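You operate a simulated robot arm through the tools that you are given. There is no shell and no other tool. Be economical: measure what you need, move in short steps, check, and stop when the job is done.

You run a simulated robot arm. Do the job below in one go: nothing can be reset, and whatever is moved stays where it is left.

## Task
Pull the grey drawer open.

Only the result counts: the job must be done as asked and must still hold three seconds after the hand-in. Knocking over, shifting, dropping, spilling or breaking anything else fails it.

## Robot
A 7-joint arm with a two-finger parallel gripper, fixed in place. Base frame: the origin is at the foot of the arm, x ahead of it, y to its left, z up. Units: mm, degrees, N and s.
With the tool pointing down near the work surface it reaches from about 180 to 680 mm from the base axis. Its first joint turns from -66.0 to 66.0 degrees. Payload 2.4 kg.
The TCP is the grasp point between the finger pads, 30 mm short of the fingertips. In the tool frame z runs along the fingers and y along their closing line. The gripper opens to 94 mm. The fingers are 28 mm wide and 10 mm thick; the gripper's body (50 by 96 mm) begins 55 mm behind the TCP.
Orientation is that of the tool frame in the base frame, as a unit quaternion [x, y, z, w]. With the fingers straight down and closing along the base's y, the tool's x points along the base's -x, its y along +y and its z along -z.

## Interface
- The arm moves only by the tool jog_arm. Its argument "rows" is a list of rows, each a list of 6 numbers: the shift along the tool's x, y, z in mm, then the turn, a rotation vector about the tool's x, y, z in rad. In form: [[tx, ty, tz, wx, wy, wz], ...]. A call has 1 to 10 rows; each row shifts and turns the commanded pose from where the row before left it, along the tool's axes as they then stand. "hand" is the closure, from 0 (fully open) to 1 (shut), set as the call begins (left out, the last holds). Rows are played at 5 a second. More than 50 mm and 8.6 degrees between two rows, or a gripper value outside its range, and nothing of the call is played. A pose out of reach is approached as far as the arm can. The call stops where the force on the tool passes 40 N (or 10 N more than at its start, if that is more) or the arm is blocked; 0.2 s more then pass. The fingers move at their own pace (about 153 mm/s each) and stop on an object; they squeeze with about 28 N. The grip force told is the motor's: it shows also when the fingers shut on nothing. Time passes only in rows, and 0.2 s behind the last, so rows that do not move let the fingers close. It gives the time, the measured TCP pose, the force on the tool (base axes), the opening and the grip force at its end, in the units of the frame above (readings bear some noise), and new pictures: "views" is both (left out), scene, wrist or none.
- Cameras (640 x 400 px; columns grow to the right, rows downward): "scene" is fixed at [52.8, 510.5, 1427.4]; the picture's right is [-0.38, -0.93, 0.00], its down [-0.69, 0.28, -0.67] and it looks along [0.62, -0.25, -0.74] (base axes); focal length 314 px, centre (320, 200). "wrist" rides on the gripper at [76, 14, -102] in the tool frame; the picture's right is [-0.18, 0.98, 0.00], its down [-0.75, -0.14, -0.64] and it looks along [-0.63, -0.12, 0.77] (tool axes); focal length 243 px, centre (320, 200). There is no depth. A picture from a camera that has moved, and an enlarged one, comes with that camera's place and axes in the base frame and with its lens.
- enlarge(camera, box): a new picture of the part [left, top, right, bottom] of that camera's present view, enlarged. It takes no simulated time.
- job_done(): hands the job in; it is judged then, once.

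Go step by step. Nothing tells you positions but the pictures and the camera data: compare them with the known pose of the tool, close in by small moves and look again before you grip or let go. The budget is 90 turns and 200 pictures, counting those below and the enlarged ones. Unless the task says otherwise, let go and move clear before handing in, and close with one line.

The tools are called by a JSON object that holds its "op" and its "data". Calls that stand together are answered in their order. jog_arm: Moves the arm, as the interface text tells. Its arguments: {"type":"object","properties":{"rows":{"type":"array"},"hand":{"type":"number"},"views":{"type":"string","enum":["both","scene","wrist","none"]}},"required":["rows"]} The other tools are called the same way: enlarge (camera, box) takes an enlarged picture of a part of a camera's view; job_done () hands the job in.

At the start:

```text
time_s: 0.0
eef_pos: [288.6, 226.5, 1047.8]
tcp_rot: [-0.001, 1.0, 0.0, 0.0]
contact_force: [-0.2, 0.4, -0.7]
grip_width: 94.0
grasp_force: 0.0
```

scene: 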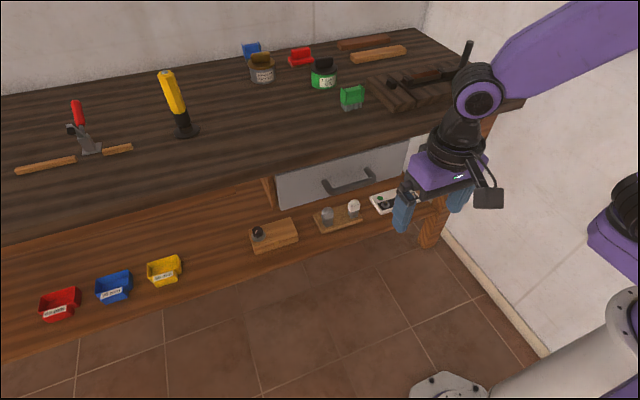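
wrist: 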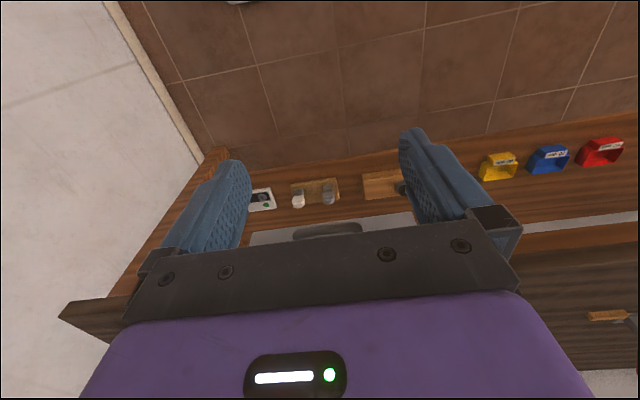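

I see a bench with a grey drawer under its top and a dark bow handle on it. I'll take closer looks to locate the handle.

{"op": "enlarge", "data": {"camera": "scene", "box": [240, 120, 440, 245]}}

{"op": "enlarge", "data": {"camera": "wrist", "box": [220, 150, 420, 275]}}

```text
3.20 times, centred on (340, 182) of scene
camera zoom: at [52.8, 510.5, 1427.4], right [-0.38, -0.93, 0.0], down [-0.69, 0.28, -0.67], along [0.62, -0.25, -0.74], focal length 1006 px, centre (256, 256)
```

zoom: 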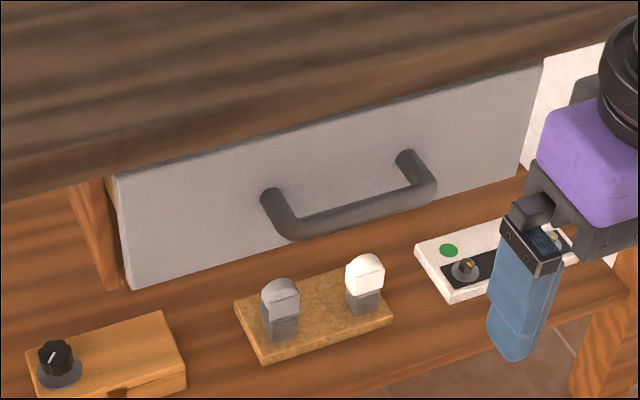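

```text
3.20 times, centred on (320, 212) of wrist
camera zoom: at [214.0, 239.6, 1150.7], right [0.18, 0.98, 0.0], down [0.75, -0.14, 0.64], along [0.63, -0.12, -0.77], focal length 776 px, centre (320, 160)
```

zoom: 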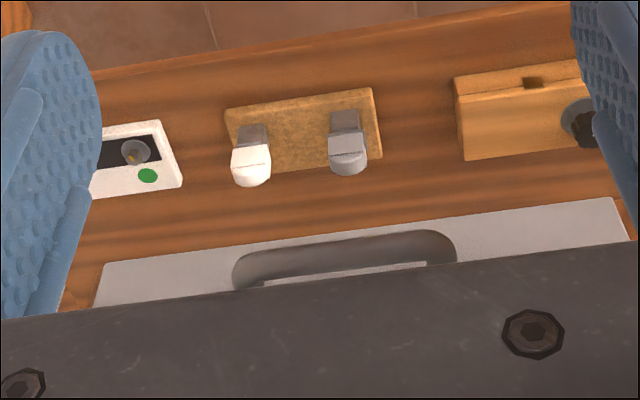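

The handle comes out at roughly x 615–680, y 105–250, z 700–775, so it needs a better view. I'll pitch the tool forward in free space in front of it and look again.

{"op": "jog_arm", "data": {"rows": [[0, -8, 0, 0, -0.14, 0], [0, -8, 0, 0, -0.14, 0], [0, -8, 0, 0, -0.14, 0], [0, -8, 0, 0, -0.14, 0], [0, -8, 0, 0, -0.14, 0], [0, -8, 0, 0, -0.085, 0]]}}

```text
time_s: 1.4
eef_pos: [288.9, 177.9, 1047.3]
tcp_rot: [0.0, 0.923, 0.001, 0.384]
contact_force: [0.2, 0.0, 0.7]
grip_width: 94.0
grasp_force: 0.0
camera wrist: at [164.2, 191.7, 1066.7], right [0.13, 0.98, 0.13], down [0.08, -0.14, 0.99], along [0.99, -0.12, -0.1], focal length 243 px, centre (320, 200)
```

scene: 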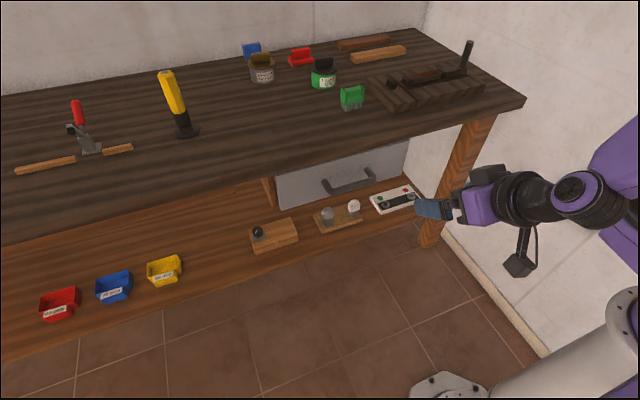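
wrist: 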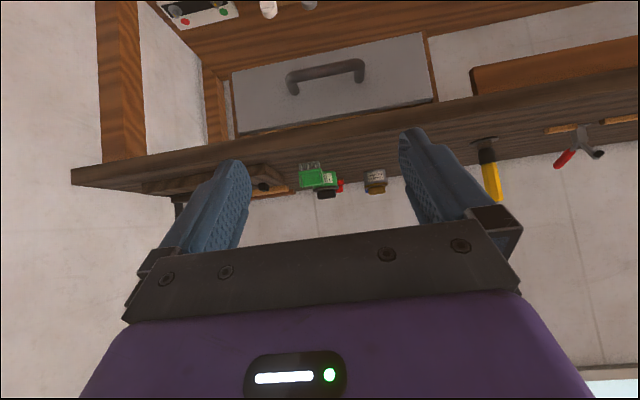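

The wrist view now shows the drawer, upside down. I'll enlarge it to measure.

{"op": "enlarge", "data": {"camera": "wrist", "box": [220, 20, 444, 160]}}

{"op": "enlarge", "data": {"camera": "scene", "box": [240, 120, 440, 245]}}

```text
2.86 times, centred on (332, 90) of wrist
camera zoom: at [164.2, 191.7, 1066.7], right [0.13, 0.98, 0.13], down [0.08, -0.14, 0.99], along [0.99, -0.12, -0.1], focal length 693 px, centre (286, 514)
```

zoom: 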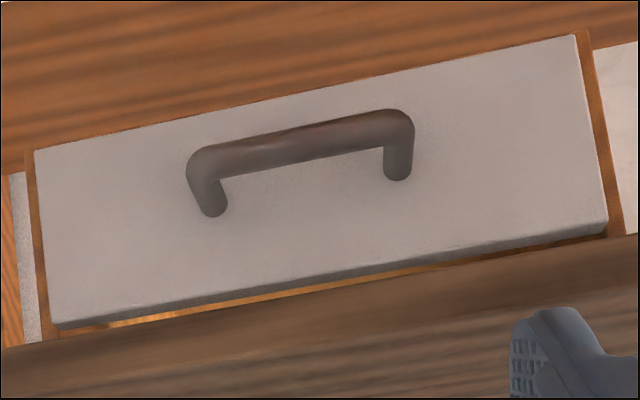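

```text
3.20 times, centred on (340, 182) of scene
camera zoom: at [52.8, 510.5, 1427.4], right [-0.38, -0.93, 0.0], down [-0.69, 0.28, -0.67], along [0.62, -0.25, -0.74], focal length 1006 px, centre (256, 256)
```

zoom: 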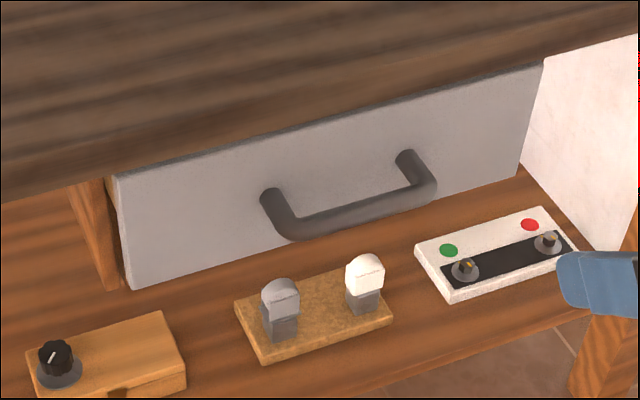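

Triangulated, the handle bar is at x≈620, y 105–248, z≈769. The bench edge is at x≈650 and the drawer face at x≈672. I'll level the tool to about 20° below horizontal and roll it so the fingers close vertically.

{"op": "jog_arm", "data": {"rows": [[0, 0, 0, 0, -0.145, 0], [0, 0, 0, 0, -0.145, 0], [0, 0, 0, 0, -0.145, 0], [0, 0, 0, 0, 0, -0.1496], [0, 0, 0, 0, 0, -0.1496], [0, 0, 0, 0, 0, -0.1496], [0, 0, 0, 0, 0, -0.1496], [0, 0, 0, 0, 0, -0.1496]], "views": "none"}}

{"op": "jog_arm", "data": {"rows": [[0, 0, 0, 0, 0, -0.1496], [0, 0, 0, 0, 0, -0.1496], [0, 0, 0, 0, 0, -0.1496], [0, 0, 0, 0, 0, -0.1496], [0, 0, 0, 0, 0, -0.1496], [0, 0, 0, 0, 0, -0.0748]]}}

```text
time_s: 3.2
eef_pos: [288.9, 178.7, 1048.8]
tcp_rot: [-0.3, 0.763, -0.21, 0.533]
contact_force: [-0.2, 0.7, 0.3]
grip_width: 94.1
grasp_force: 0.1
```

```text
time_s: 4.6
eef_pos: [289.4, 178.6, 1047.3]
tcp_rot: [0.58, -0.579, 0.405, -0.405]
contact_force: [0.1, -0.6, 0.0]
grip_width: 93.9
grasp_force: 0.1
camera wrist: at [189.0, 101.2, 1070.1], right [-0.34, 0.18, -0.92], down [-0.56, 0.75, 0.35], along [0.76, 0.63, -0.15], focal length 243 px, centre (320, 200)
```

scene: 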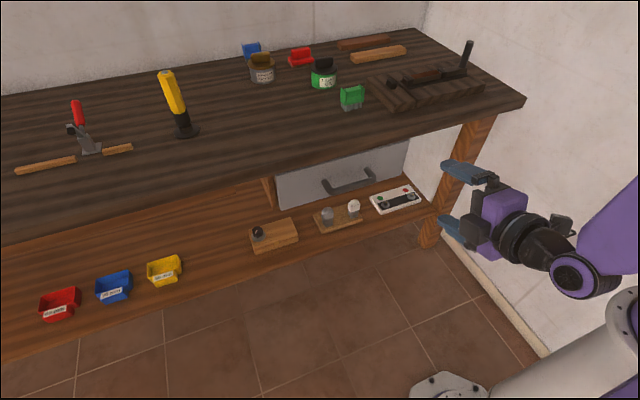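
wrist: 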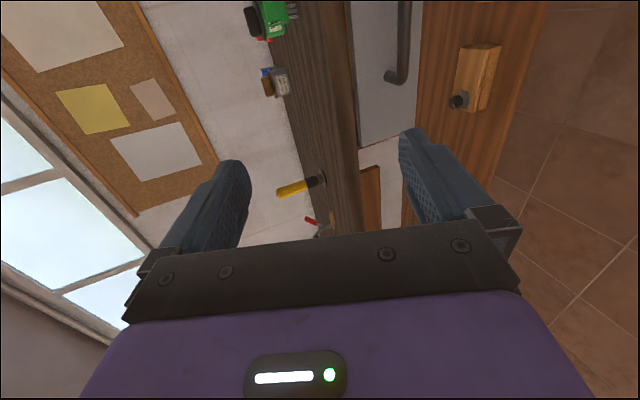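

The tool now points forward and the fingers close vertically. I'll half-close the gripper and move to a pre-grasp about 85 mm short of the bar.

{"op": "jog_arm", "data": {"rows": [[0, 18.5, 40, 0, 0, 0], [0, 18.5, 40, 0, 0, 0], [0, 18.5, 40, 0, 0, 0], [0, 18.5, 40, 0, 0, 0], [0, 18.5, 40, 0, 0, 0], [0, 18.5, 40, 0, 0, 0], [0, 18.5, 40, 0, 0, 0], [0, 18.5, 40, 0, 0, 0]], "hand": 0.45}}

{"op": "enlarge", "data": {"camera": "scene", "box": [270, 110, 470, 235]}}

```text
time_s: 6.4
eef_pos: [539.9, 177.1, 798.7]
tcp_rot: [0.58, -0.579, 0.404, -0.406]
contact_force: [0.4, -0.3, 1.3]
grip_width: 51.8
grasp_force: 0.0
camera wrist: at [439.6, 100.2, 821.3], right [-0.34, 0.18, -0.92], down [-0.56, 0.75, 0.35], along [0.76, 0.63, -0.15], focal length 243 px, centre (320, 200)
```

scene: 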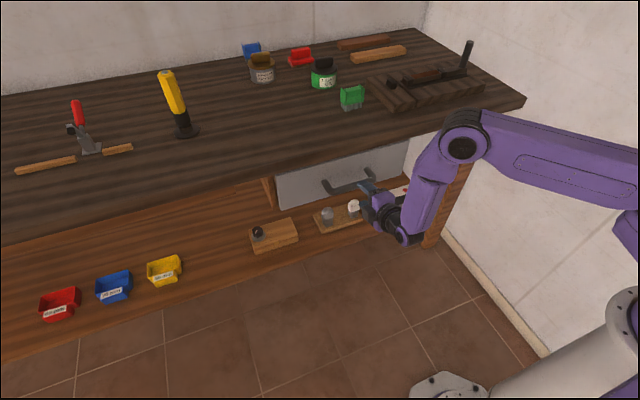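
wrist: 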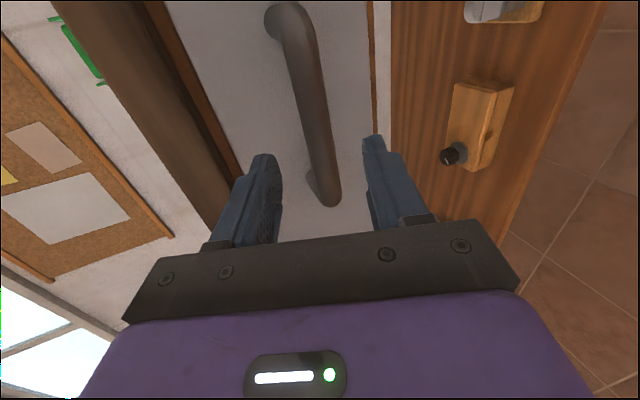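

```text
3.20 times, centred on (370, 172) of scene
camera zoom: at [52.7, 510.5, 1427.4], right [-0.38, -0.93, 0.0], down [-0.69, 0.28, -0.67], along [0.62, -0.25, -0.74], focal length 1006 px, centre (160, 288)
```

zoom: 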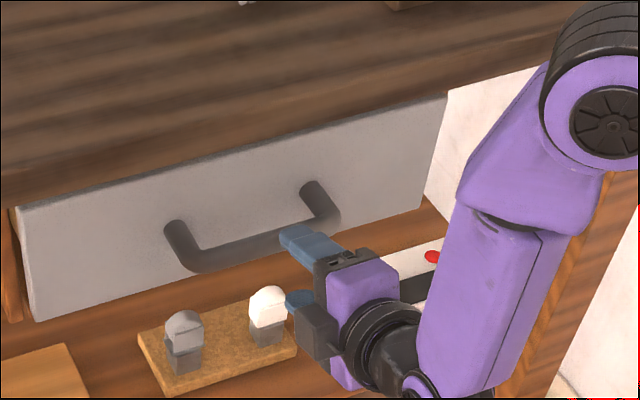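

The bar lies between the fingers' planes, about 5 mm higher than I estimated. I'll advance halfway and check.

{"op": "jog_arm", "data": {"rows": [[0, -1.3, 15, 0, 0, 0], [0, -1.3, 15, 0, 0, 0], [0, -1.3, 15, 0, 0, 0]]}}

{"op": "enlarge", "data": {"camera": "scene", "box": [300, 140, 420, 215]}}

```text
time_s: 7.2
eef_pos: [582.8, 177.8, 788.1]
tcp_rot: [0.58, -0.579, 0.405, -0.405]
contact_force: [-0.6, 0.2, 0.1]
grip_width: 51.8
grasp_force: 0.1
camera wrist: at [482.9, 100.8, 809.6], right [-0.34, 0.18, -0.92], down [-0.56, 0.75, 0.35], along [0.76, 0.63, -0.15], focal length 243 px, centre (320, 200)
```

scene: 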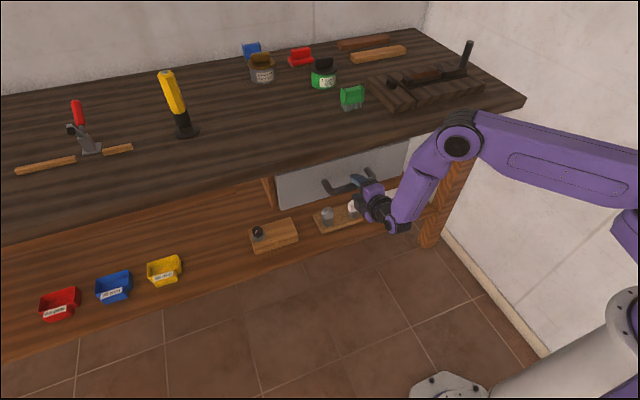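
wrist: 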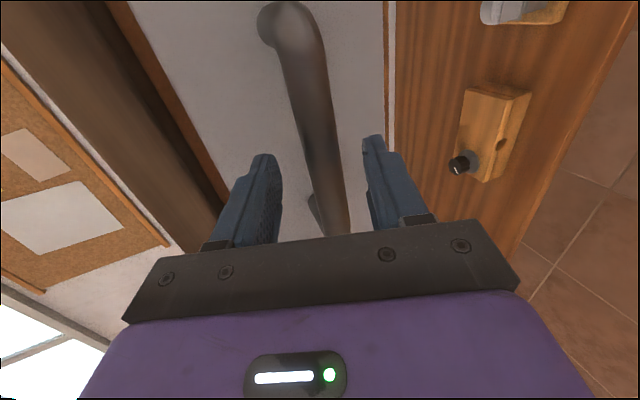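

```text
5.33 times, centred on (360, 178) of scene
camera zoom: at [52.8, 510.5, 1427.4], right [-0.38, -0.93, 0.0], down [-0.69, 0.28, -0.67], along [0.62, -0.25, -0.74], focal length 1676 px, centre (107, 320)
```

zoom: 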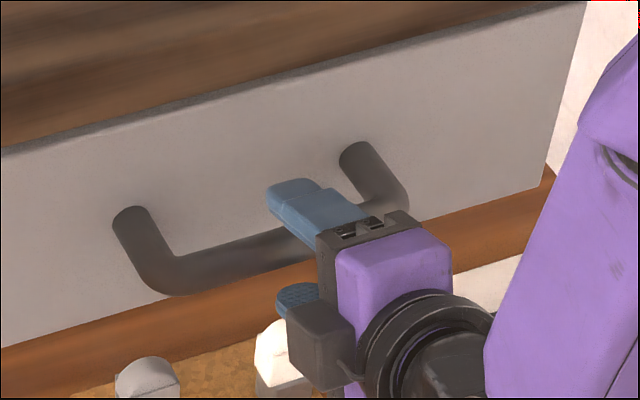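

The upper finger is passing over the bar and the lower one under it. I'll advance the rest of the way.

{"op": "jog_arm", "data": {"rows": [[0, 0, 13, 0, 0, 0], [0, 0, 13, 0, 0, 0], [0, 0, 12, 0, 0, 0]]}}

{"op": "enlarge", "data": {"camera": "scene", "box": [300, 140, 420, 215]}}

```text
time_s: 8.0
eef_pos: [618.3, 178.6, 774.4]
tcp_rot: [-0.58, 0.58, -0.405, 0.405]
contact_force: [-0.4, -0.1, -0.2]
grip_width: 51.8
grasp_force: 0.1
camera wrist: at [518.3, 101.2, 796.6], right [-0.34, 0.18, -0.92], down [-0.55, 0.75, 0.35], along [0.76, 0.63, -0.15], focal length 243 px, centre (320, 200)
```

scene: 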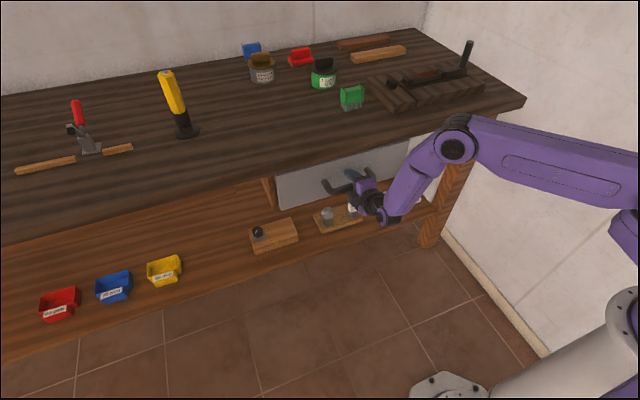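
wrist: 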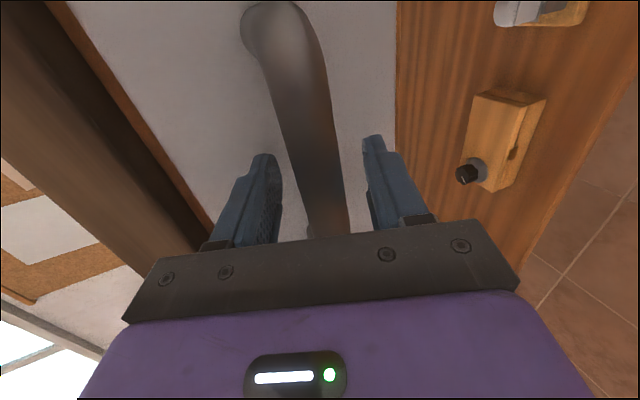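

```text
5.33 times, centred on (360, 178) of scene
camera zoom: at [52.8, 510.5, 1427.4], right [-0.38, -0.93, 0.0], down [-0.69, 0.28, -0.67], along [0.62, -0.25, -0.74], focal length 1676 px, centre (107, 320)
```

zoom: 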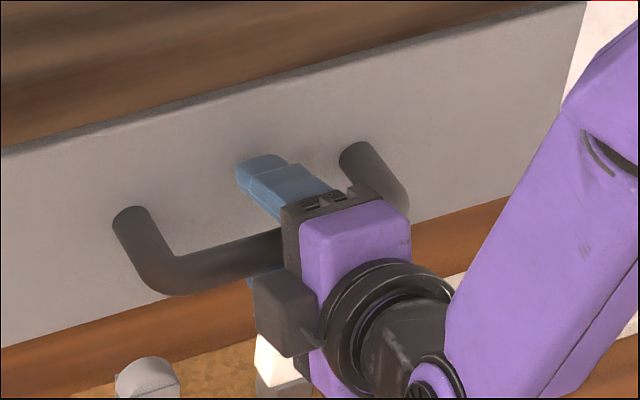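

The bar is between the fingers, so I'll close the gripper.

{"op": "jog_arm", "data": {"rows": [[0, 0, 0, 0, 0, 0], [0, 0, 0, 0, 0, 0], [0, 0, 0, 0, 0, 0]], "hand": 1, "views": "wrist"}}

```text
time_s: 8.8
eef_pos: [618.0, 178.5, 773.6]
tcp_rot: [0.58, -0.58, 0.404, -0.404]
contact_force: [1.3, 2.4, -15.7]
grip_width: 26.3
grasp_force: 45.2
camera wrist: at [517.5, 101.2, 795.6], right [-0.34, 0.18, -0.92], down [-0.55, 0.75, 0.35], along [0.76, 0.63, -0.16], focal length 243 px, centre (320, 200)
```

wrist: 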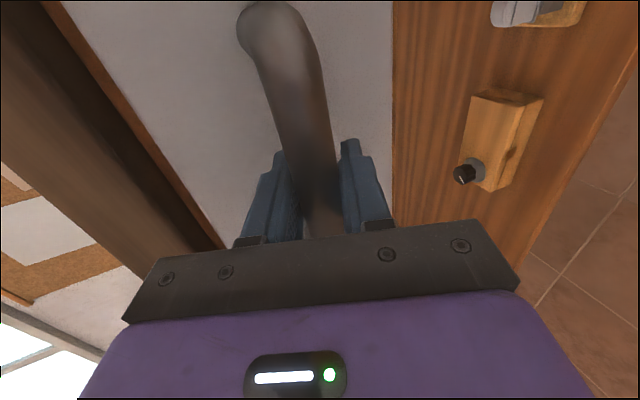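

The bar is gripped, with a slight downward load on the tool. I'll relieve that and start pulling towards -x.

{"op": "jog_arm", "data": {"rows": [[0, 2.5, 0, 0, 0, 0], [0, 3.4, -9.4, 0, 0, 0], [0, 3.4, -9.4, 0, 0, 0], [0, 3.4, -9.4, 0, 0, 0]]}}

```text
time_s: 9.8
eef_pos: [587.0, 178.5, 773.4]
tcp_rot: [-0.578, 0.579, -0.406, 0.407]
contact_force: [3.4, -6.3, 6.2]
grip_width: 26.3
grasp_force: 45.0
camera wrist: at [487.8, 101.4, 794.6], right [-0.33, 0.19, -0.92], down [-0.55, 0.75, 0.35], along [0.76, 0.63, -0.15], focal length 243 px, centre (320, 200)
```

scene: 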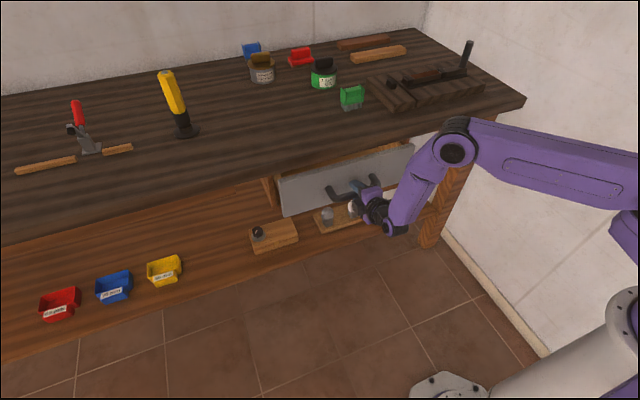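
wrist: 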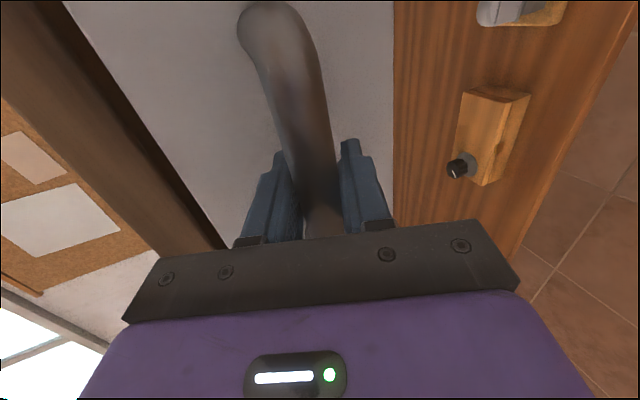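

The drawer is sliding with low forces, so I'll keep pulling.

{"op": "jog_arm", "data": {"rows": [[0, 5, -14.1, 0, 0, 0], [0, 5.1, -14.1, 0, 0, 0], [0, 5.1, -14.1, 0, 0, 0], [0, 5.1, -14.1, 0, 0, 0], [0, 5.1, -14.1, 0, 0, 0], [0, 5.1, -14.1, 0, 0, 0]], "views": "scene"}}

```text
time_s: 11.2
eef_pos: [498.8, 179.0, 773.0]
tcp_rot: [0.58, -0.58, 0.405, -0.404]
contact_force: [2.8, -8.4, 18.6]
grip_width: 26.4
grasp_force: 44.6
```

scene: 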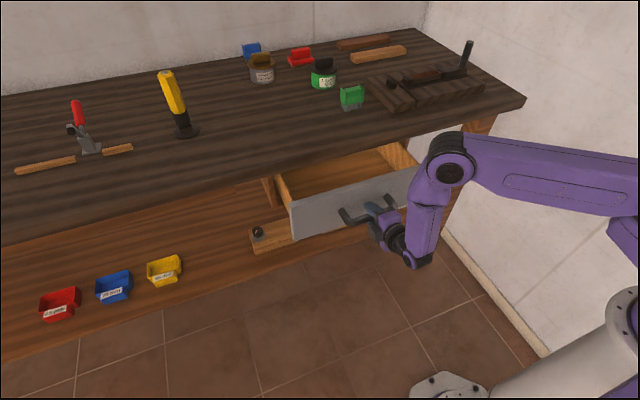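

It is about 120 mm open, and the tool is pulling slightly low. I'll correct the height and continue.

{"op": "jog_arm", "data": {"rows": [[-0.5, 3, -14.1, 0, 0, 0], [-0.5, 4.7, -14.1, 0, 0, 0], [0, 5, -14.1, 0, 0, 0], [0, 5, -14.1, 0, 0, 0], [0, 5, -14.1, 0, 0, 0]], "views": "scene"}}

```text
time_s: 12.4
eef_pos: [422.4, 178.9, 773.0]
tcp_rot: [0.582, -0.582, 0.403, -0.4]
contact_force: [2.9, -10.5, -37.0]
grip_width: 26.2
grasp_force: 44.8
```

scene: 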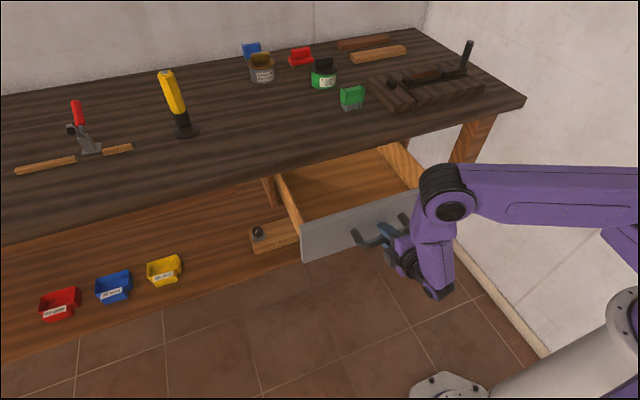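

It is about 195 mm open and still moving freely. I'll ease the vertical load and pull a little further in small steps.

{"op": "jog_arm", "data": {"rows": [[0, 3, 0, 0, 0, 0], [0, 3.6, -9.4, 0, 0, 0], [0, 3.5, -9.4, 0, 0, 0], [0, 3.4, -9.4, 0, 0, 0]], "views": "scene"}}

{"op": "enlarge", "data": {"camera": "scene", "box": [240, 120, 480, 270]}}

```text
time_s: 13.4
eef_pos: [391.8, 177.9, 772.9]
tcp_rot: [-0.578, 0.58, -0.406, 0.404]
contact_force: [1.5, -15.6, 0.6]
grip_width: 26.1
grasp_force: 44.0
```

scene: 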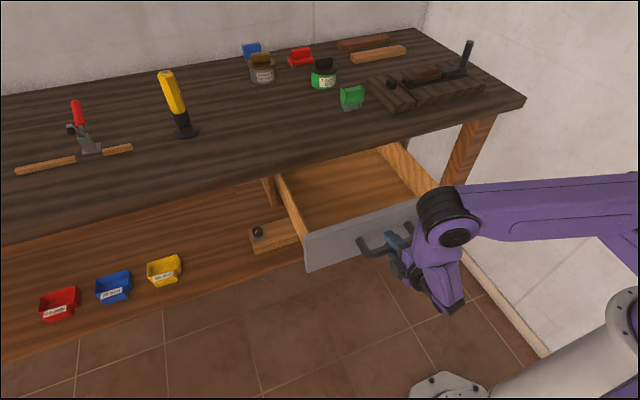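

```text
2.67 times, centred on (360, 195) of scene
camera zoom: at [52.8, 510.1, 1427.6], right [-0.38, -0.93, 0.0], down [-0.69, 0.28, -0.67], along [0.62, -0.25, -0.74], focal length 838 px, centre (213, 213)
```

zoom: 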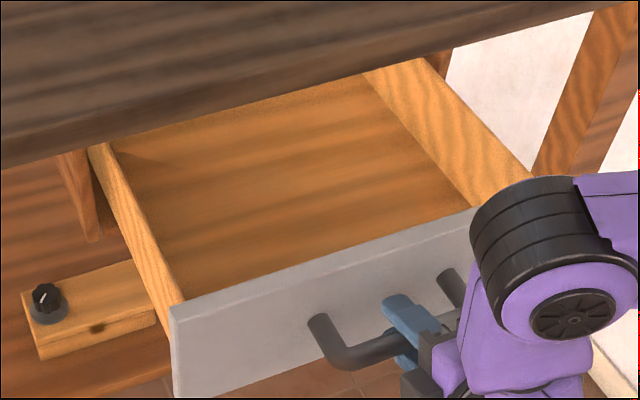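

The drawer is well open, about 225 mm. I'll try a bit more to find the end stop and correct the sideways load.

{"op": "jog_arm", "data": {"rows": [[1.5, 0, 0, 0, 0, 0], [0, 3.4, -9.4, 0, 0, 0], [0, 3.4, -9.4, 0, 0, 0], [0, 3.4, -9.4, 0, 0, 0], [0, 3.4, -9.4, 0, 0, 0]], "views": "scene"}}

```text
time_s: 14.6
eef_pos: [351.0, 177.1, 772.0]
tcp_rot: [0.579, -0.579, 0.405, -0.407]
contact_force: [3.0, -9.9, 20.0]
grip_width: 26.1
grasp_force: 44.7
```

scene: 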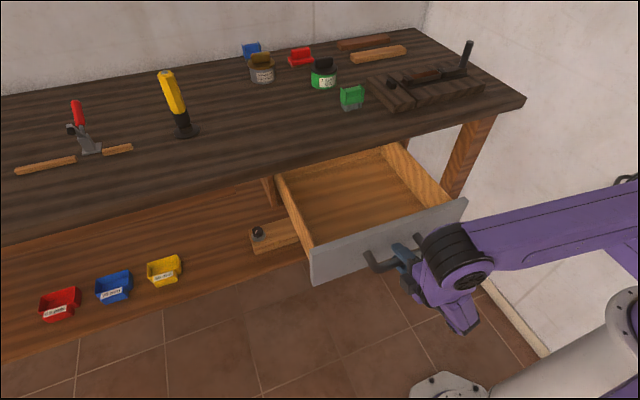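

It is about 267 mm open, which is ample. I'll ease the vertical load, release, and back straight off along the fingers.

{"op": "jog_arm", "data": {"rows": [[0.5, -1.5, 0, 0, 0, 0], [0, 0, 0, 0, 0, 0]], "views": "none"}}

{"op": "jog_arm", "data": {"rows": [[0, 0, 0, 0, 0, 0], [0, 0, 0, 0, 0, 0]], "hand": 0.4}}

```text
time_s: 15.2
eef_pos: [352.6, 177.7, 773.5]
tcp_rot: [0.581, -0.58, 0.403, -0.405]
contact_force: [-2.5, -1.5, 0.7]
grip_width: 26.2
grasp_force: 45.0
```

```text
time_s: 15.8
eef_pos: [352.0, 178.3, 773.2]
tcp_rot: [0.58, -0.579, 0.405, -0.406]
contact_force: [0.0, -0.5, 0.4]
grip_width: 56.2
grasp_force: 0.0
camera wrist: at [252.5, 100.5, 795.8], right [-0.34, 0.18, -0.92], down [-0.56, 0.75, 0.35], along [0.76, 0.63, -0.15], focal length 243 px, centre (320, 200)
```

scene: 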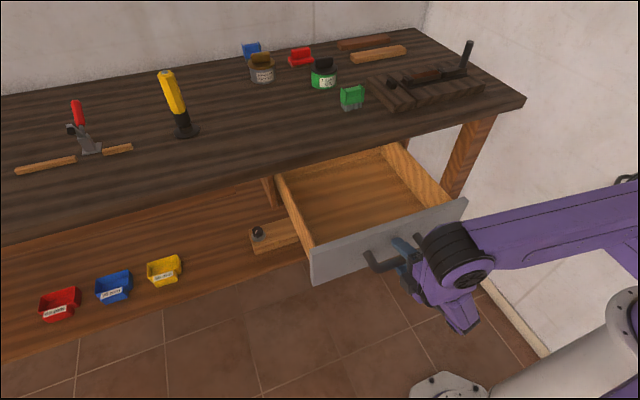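
wrist: 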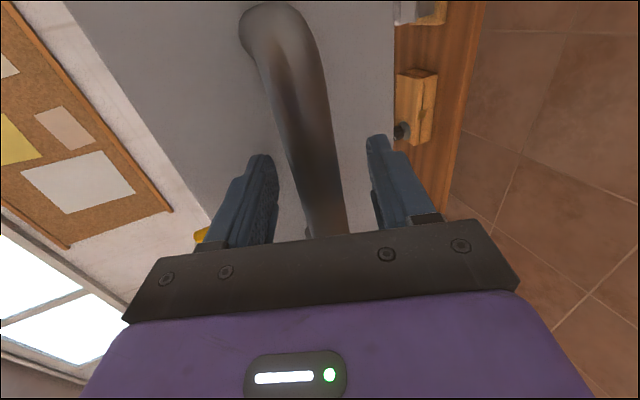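

The gripper is released with no contact force. Now I'll back off along the tool axis.

{"op": "jog_arm", "data": {"rows": [[0, 0, -10, 0, 0, 0], [0, 0, -12, 0, 0, 0], [0, 0, -15, 0, 0, 0], [0, 0, -15, 0, 0, 0], [0, 0, -15, 0, 0, 0], [0, 0, -15, 0, 0, 0]]}}

```text
time_s: 17.2
eef_pos: [275.1, 177.3, 801.2]
tcp_rot: [-0.579, 0.58, -0.405, 0.405]
contact_force: [-0.8, 0.5, 0.0]
grip_width: 56.5
grasp_force: 0.1
camera wrist: at [175.3, 100.0, 824.4], right [-0.34, 0.18, -0.92], down [-0.55, 0.75, 0.35], along [0.76, 0.63, -0.15], focal length 243 px, centre (320, 200)
```

scene: 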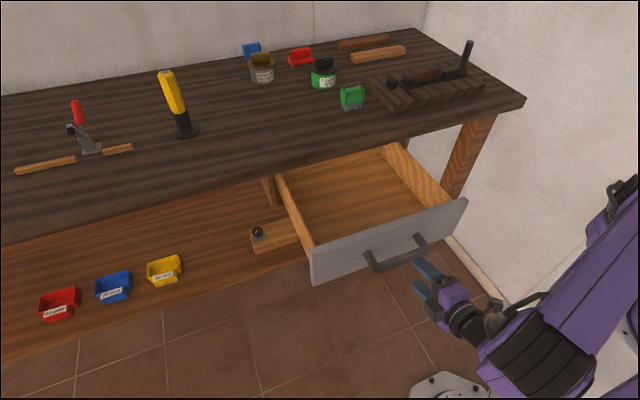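
wrist: 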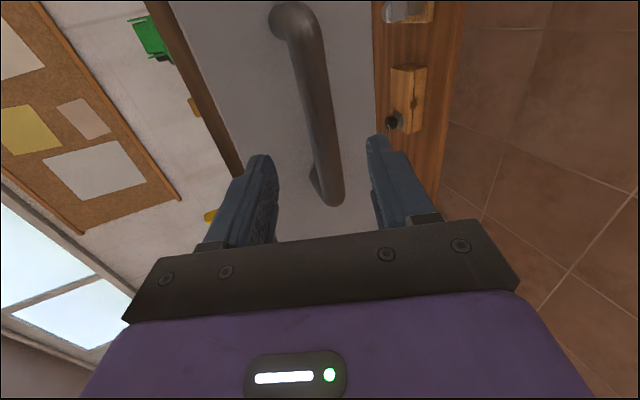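

The drawer stands open, the gripper is clear of it, and everything else looks undisturbed. I'm handing in.

{"op": "job_done", "data": {}}

```text
The job is handed in.
```

I pulled the grey drawer open by about 267 mm, let go of the handle and backed the gripper clear; nothing else appears to have moved.
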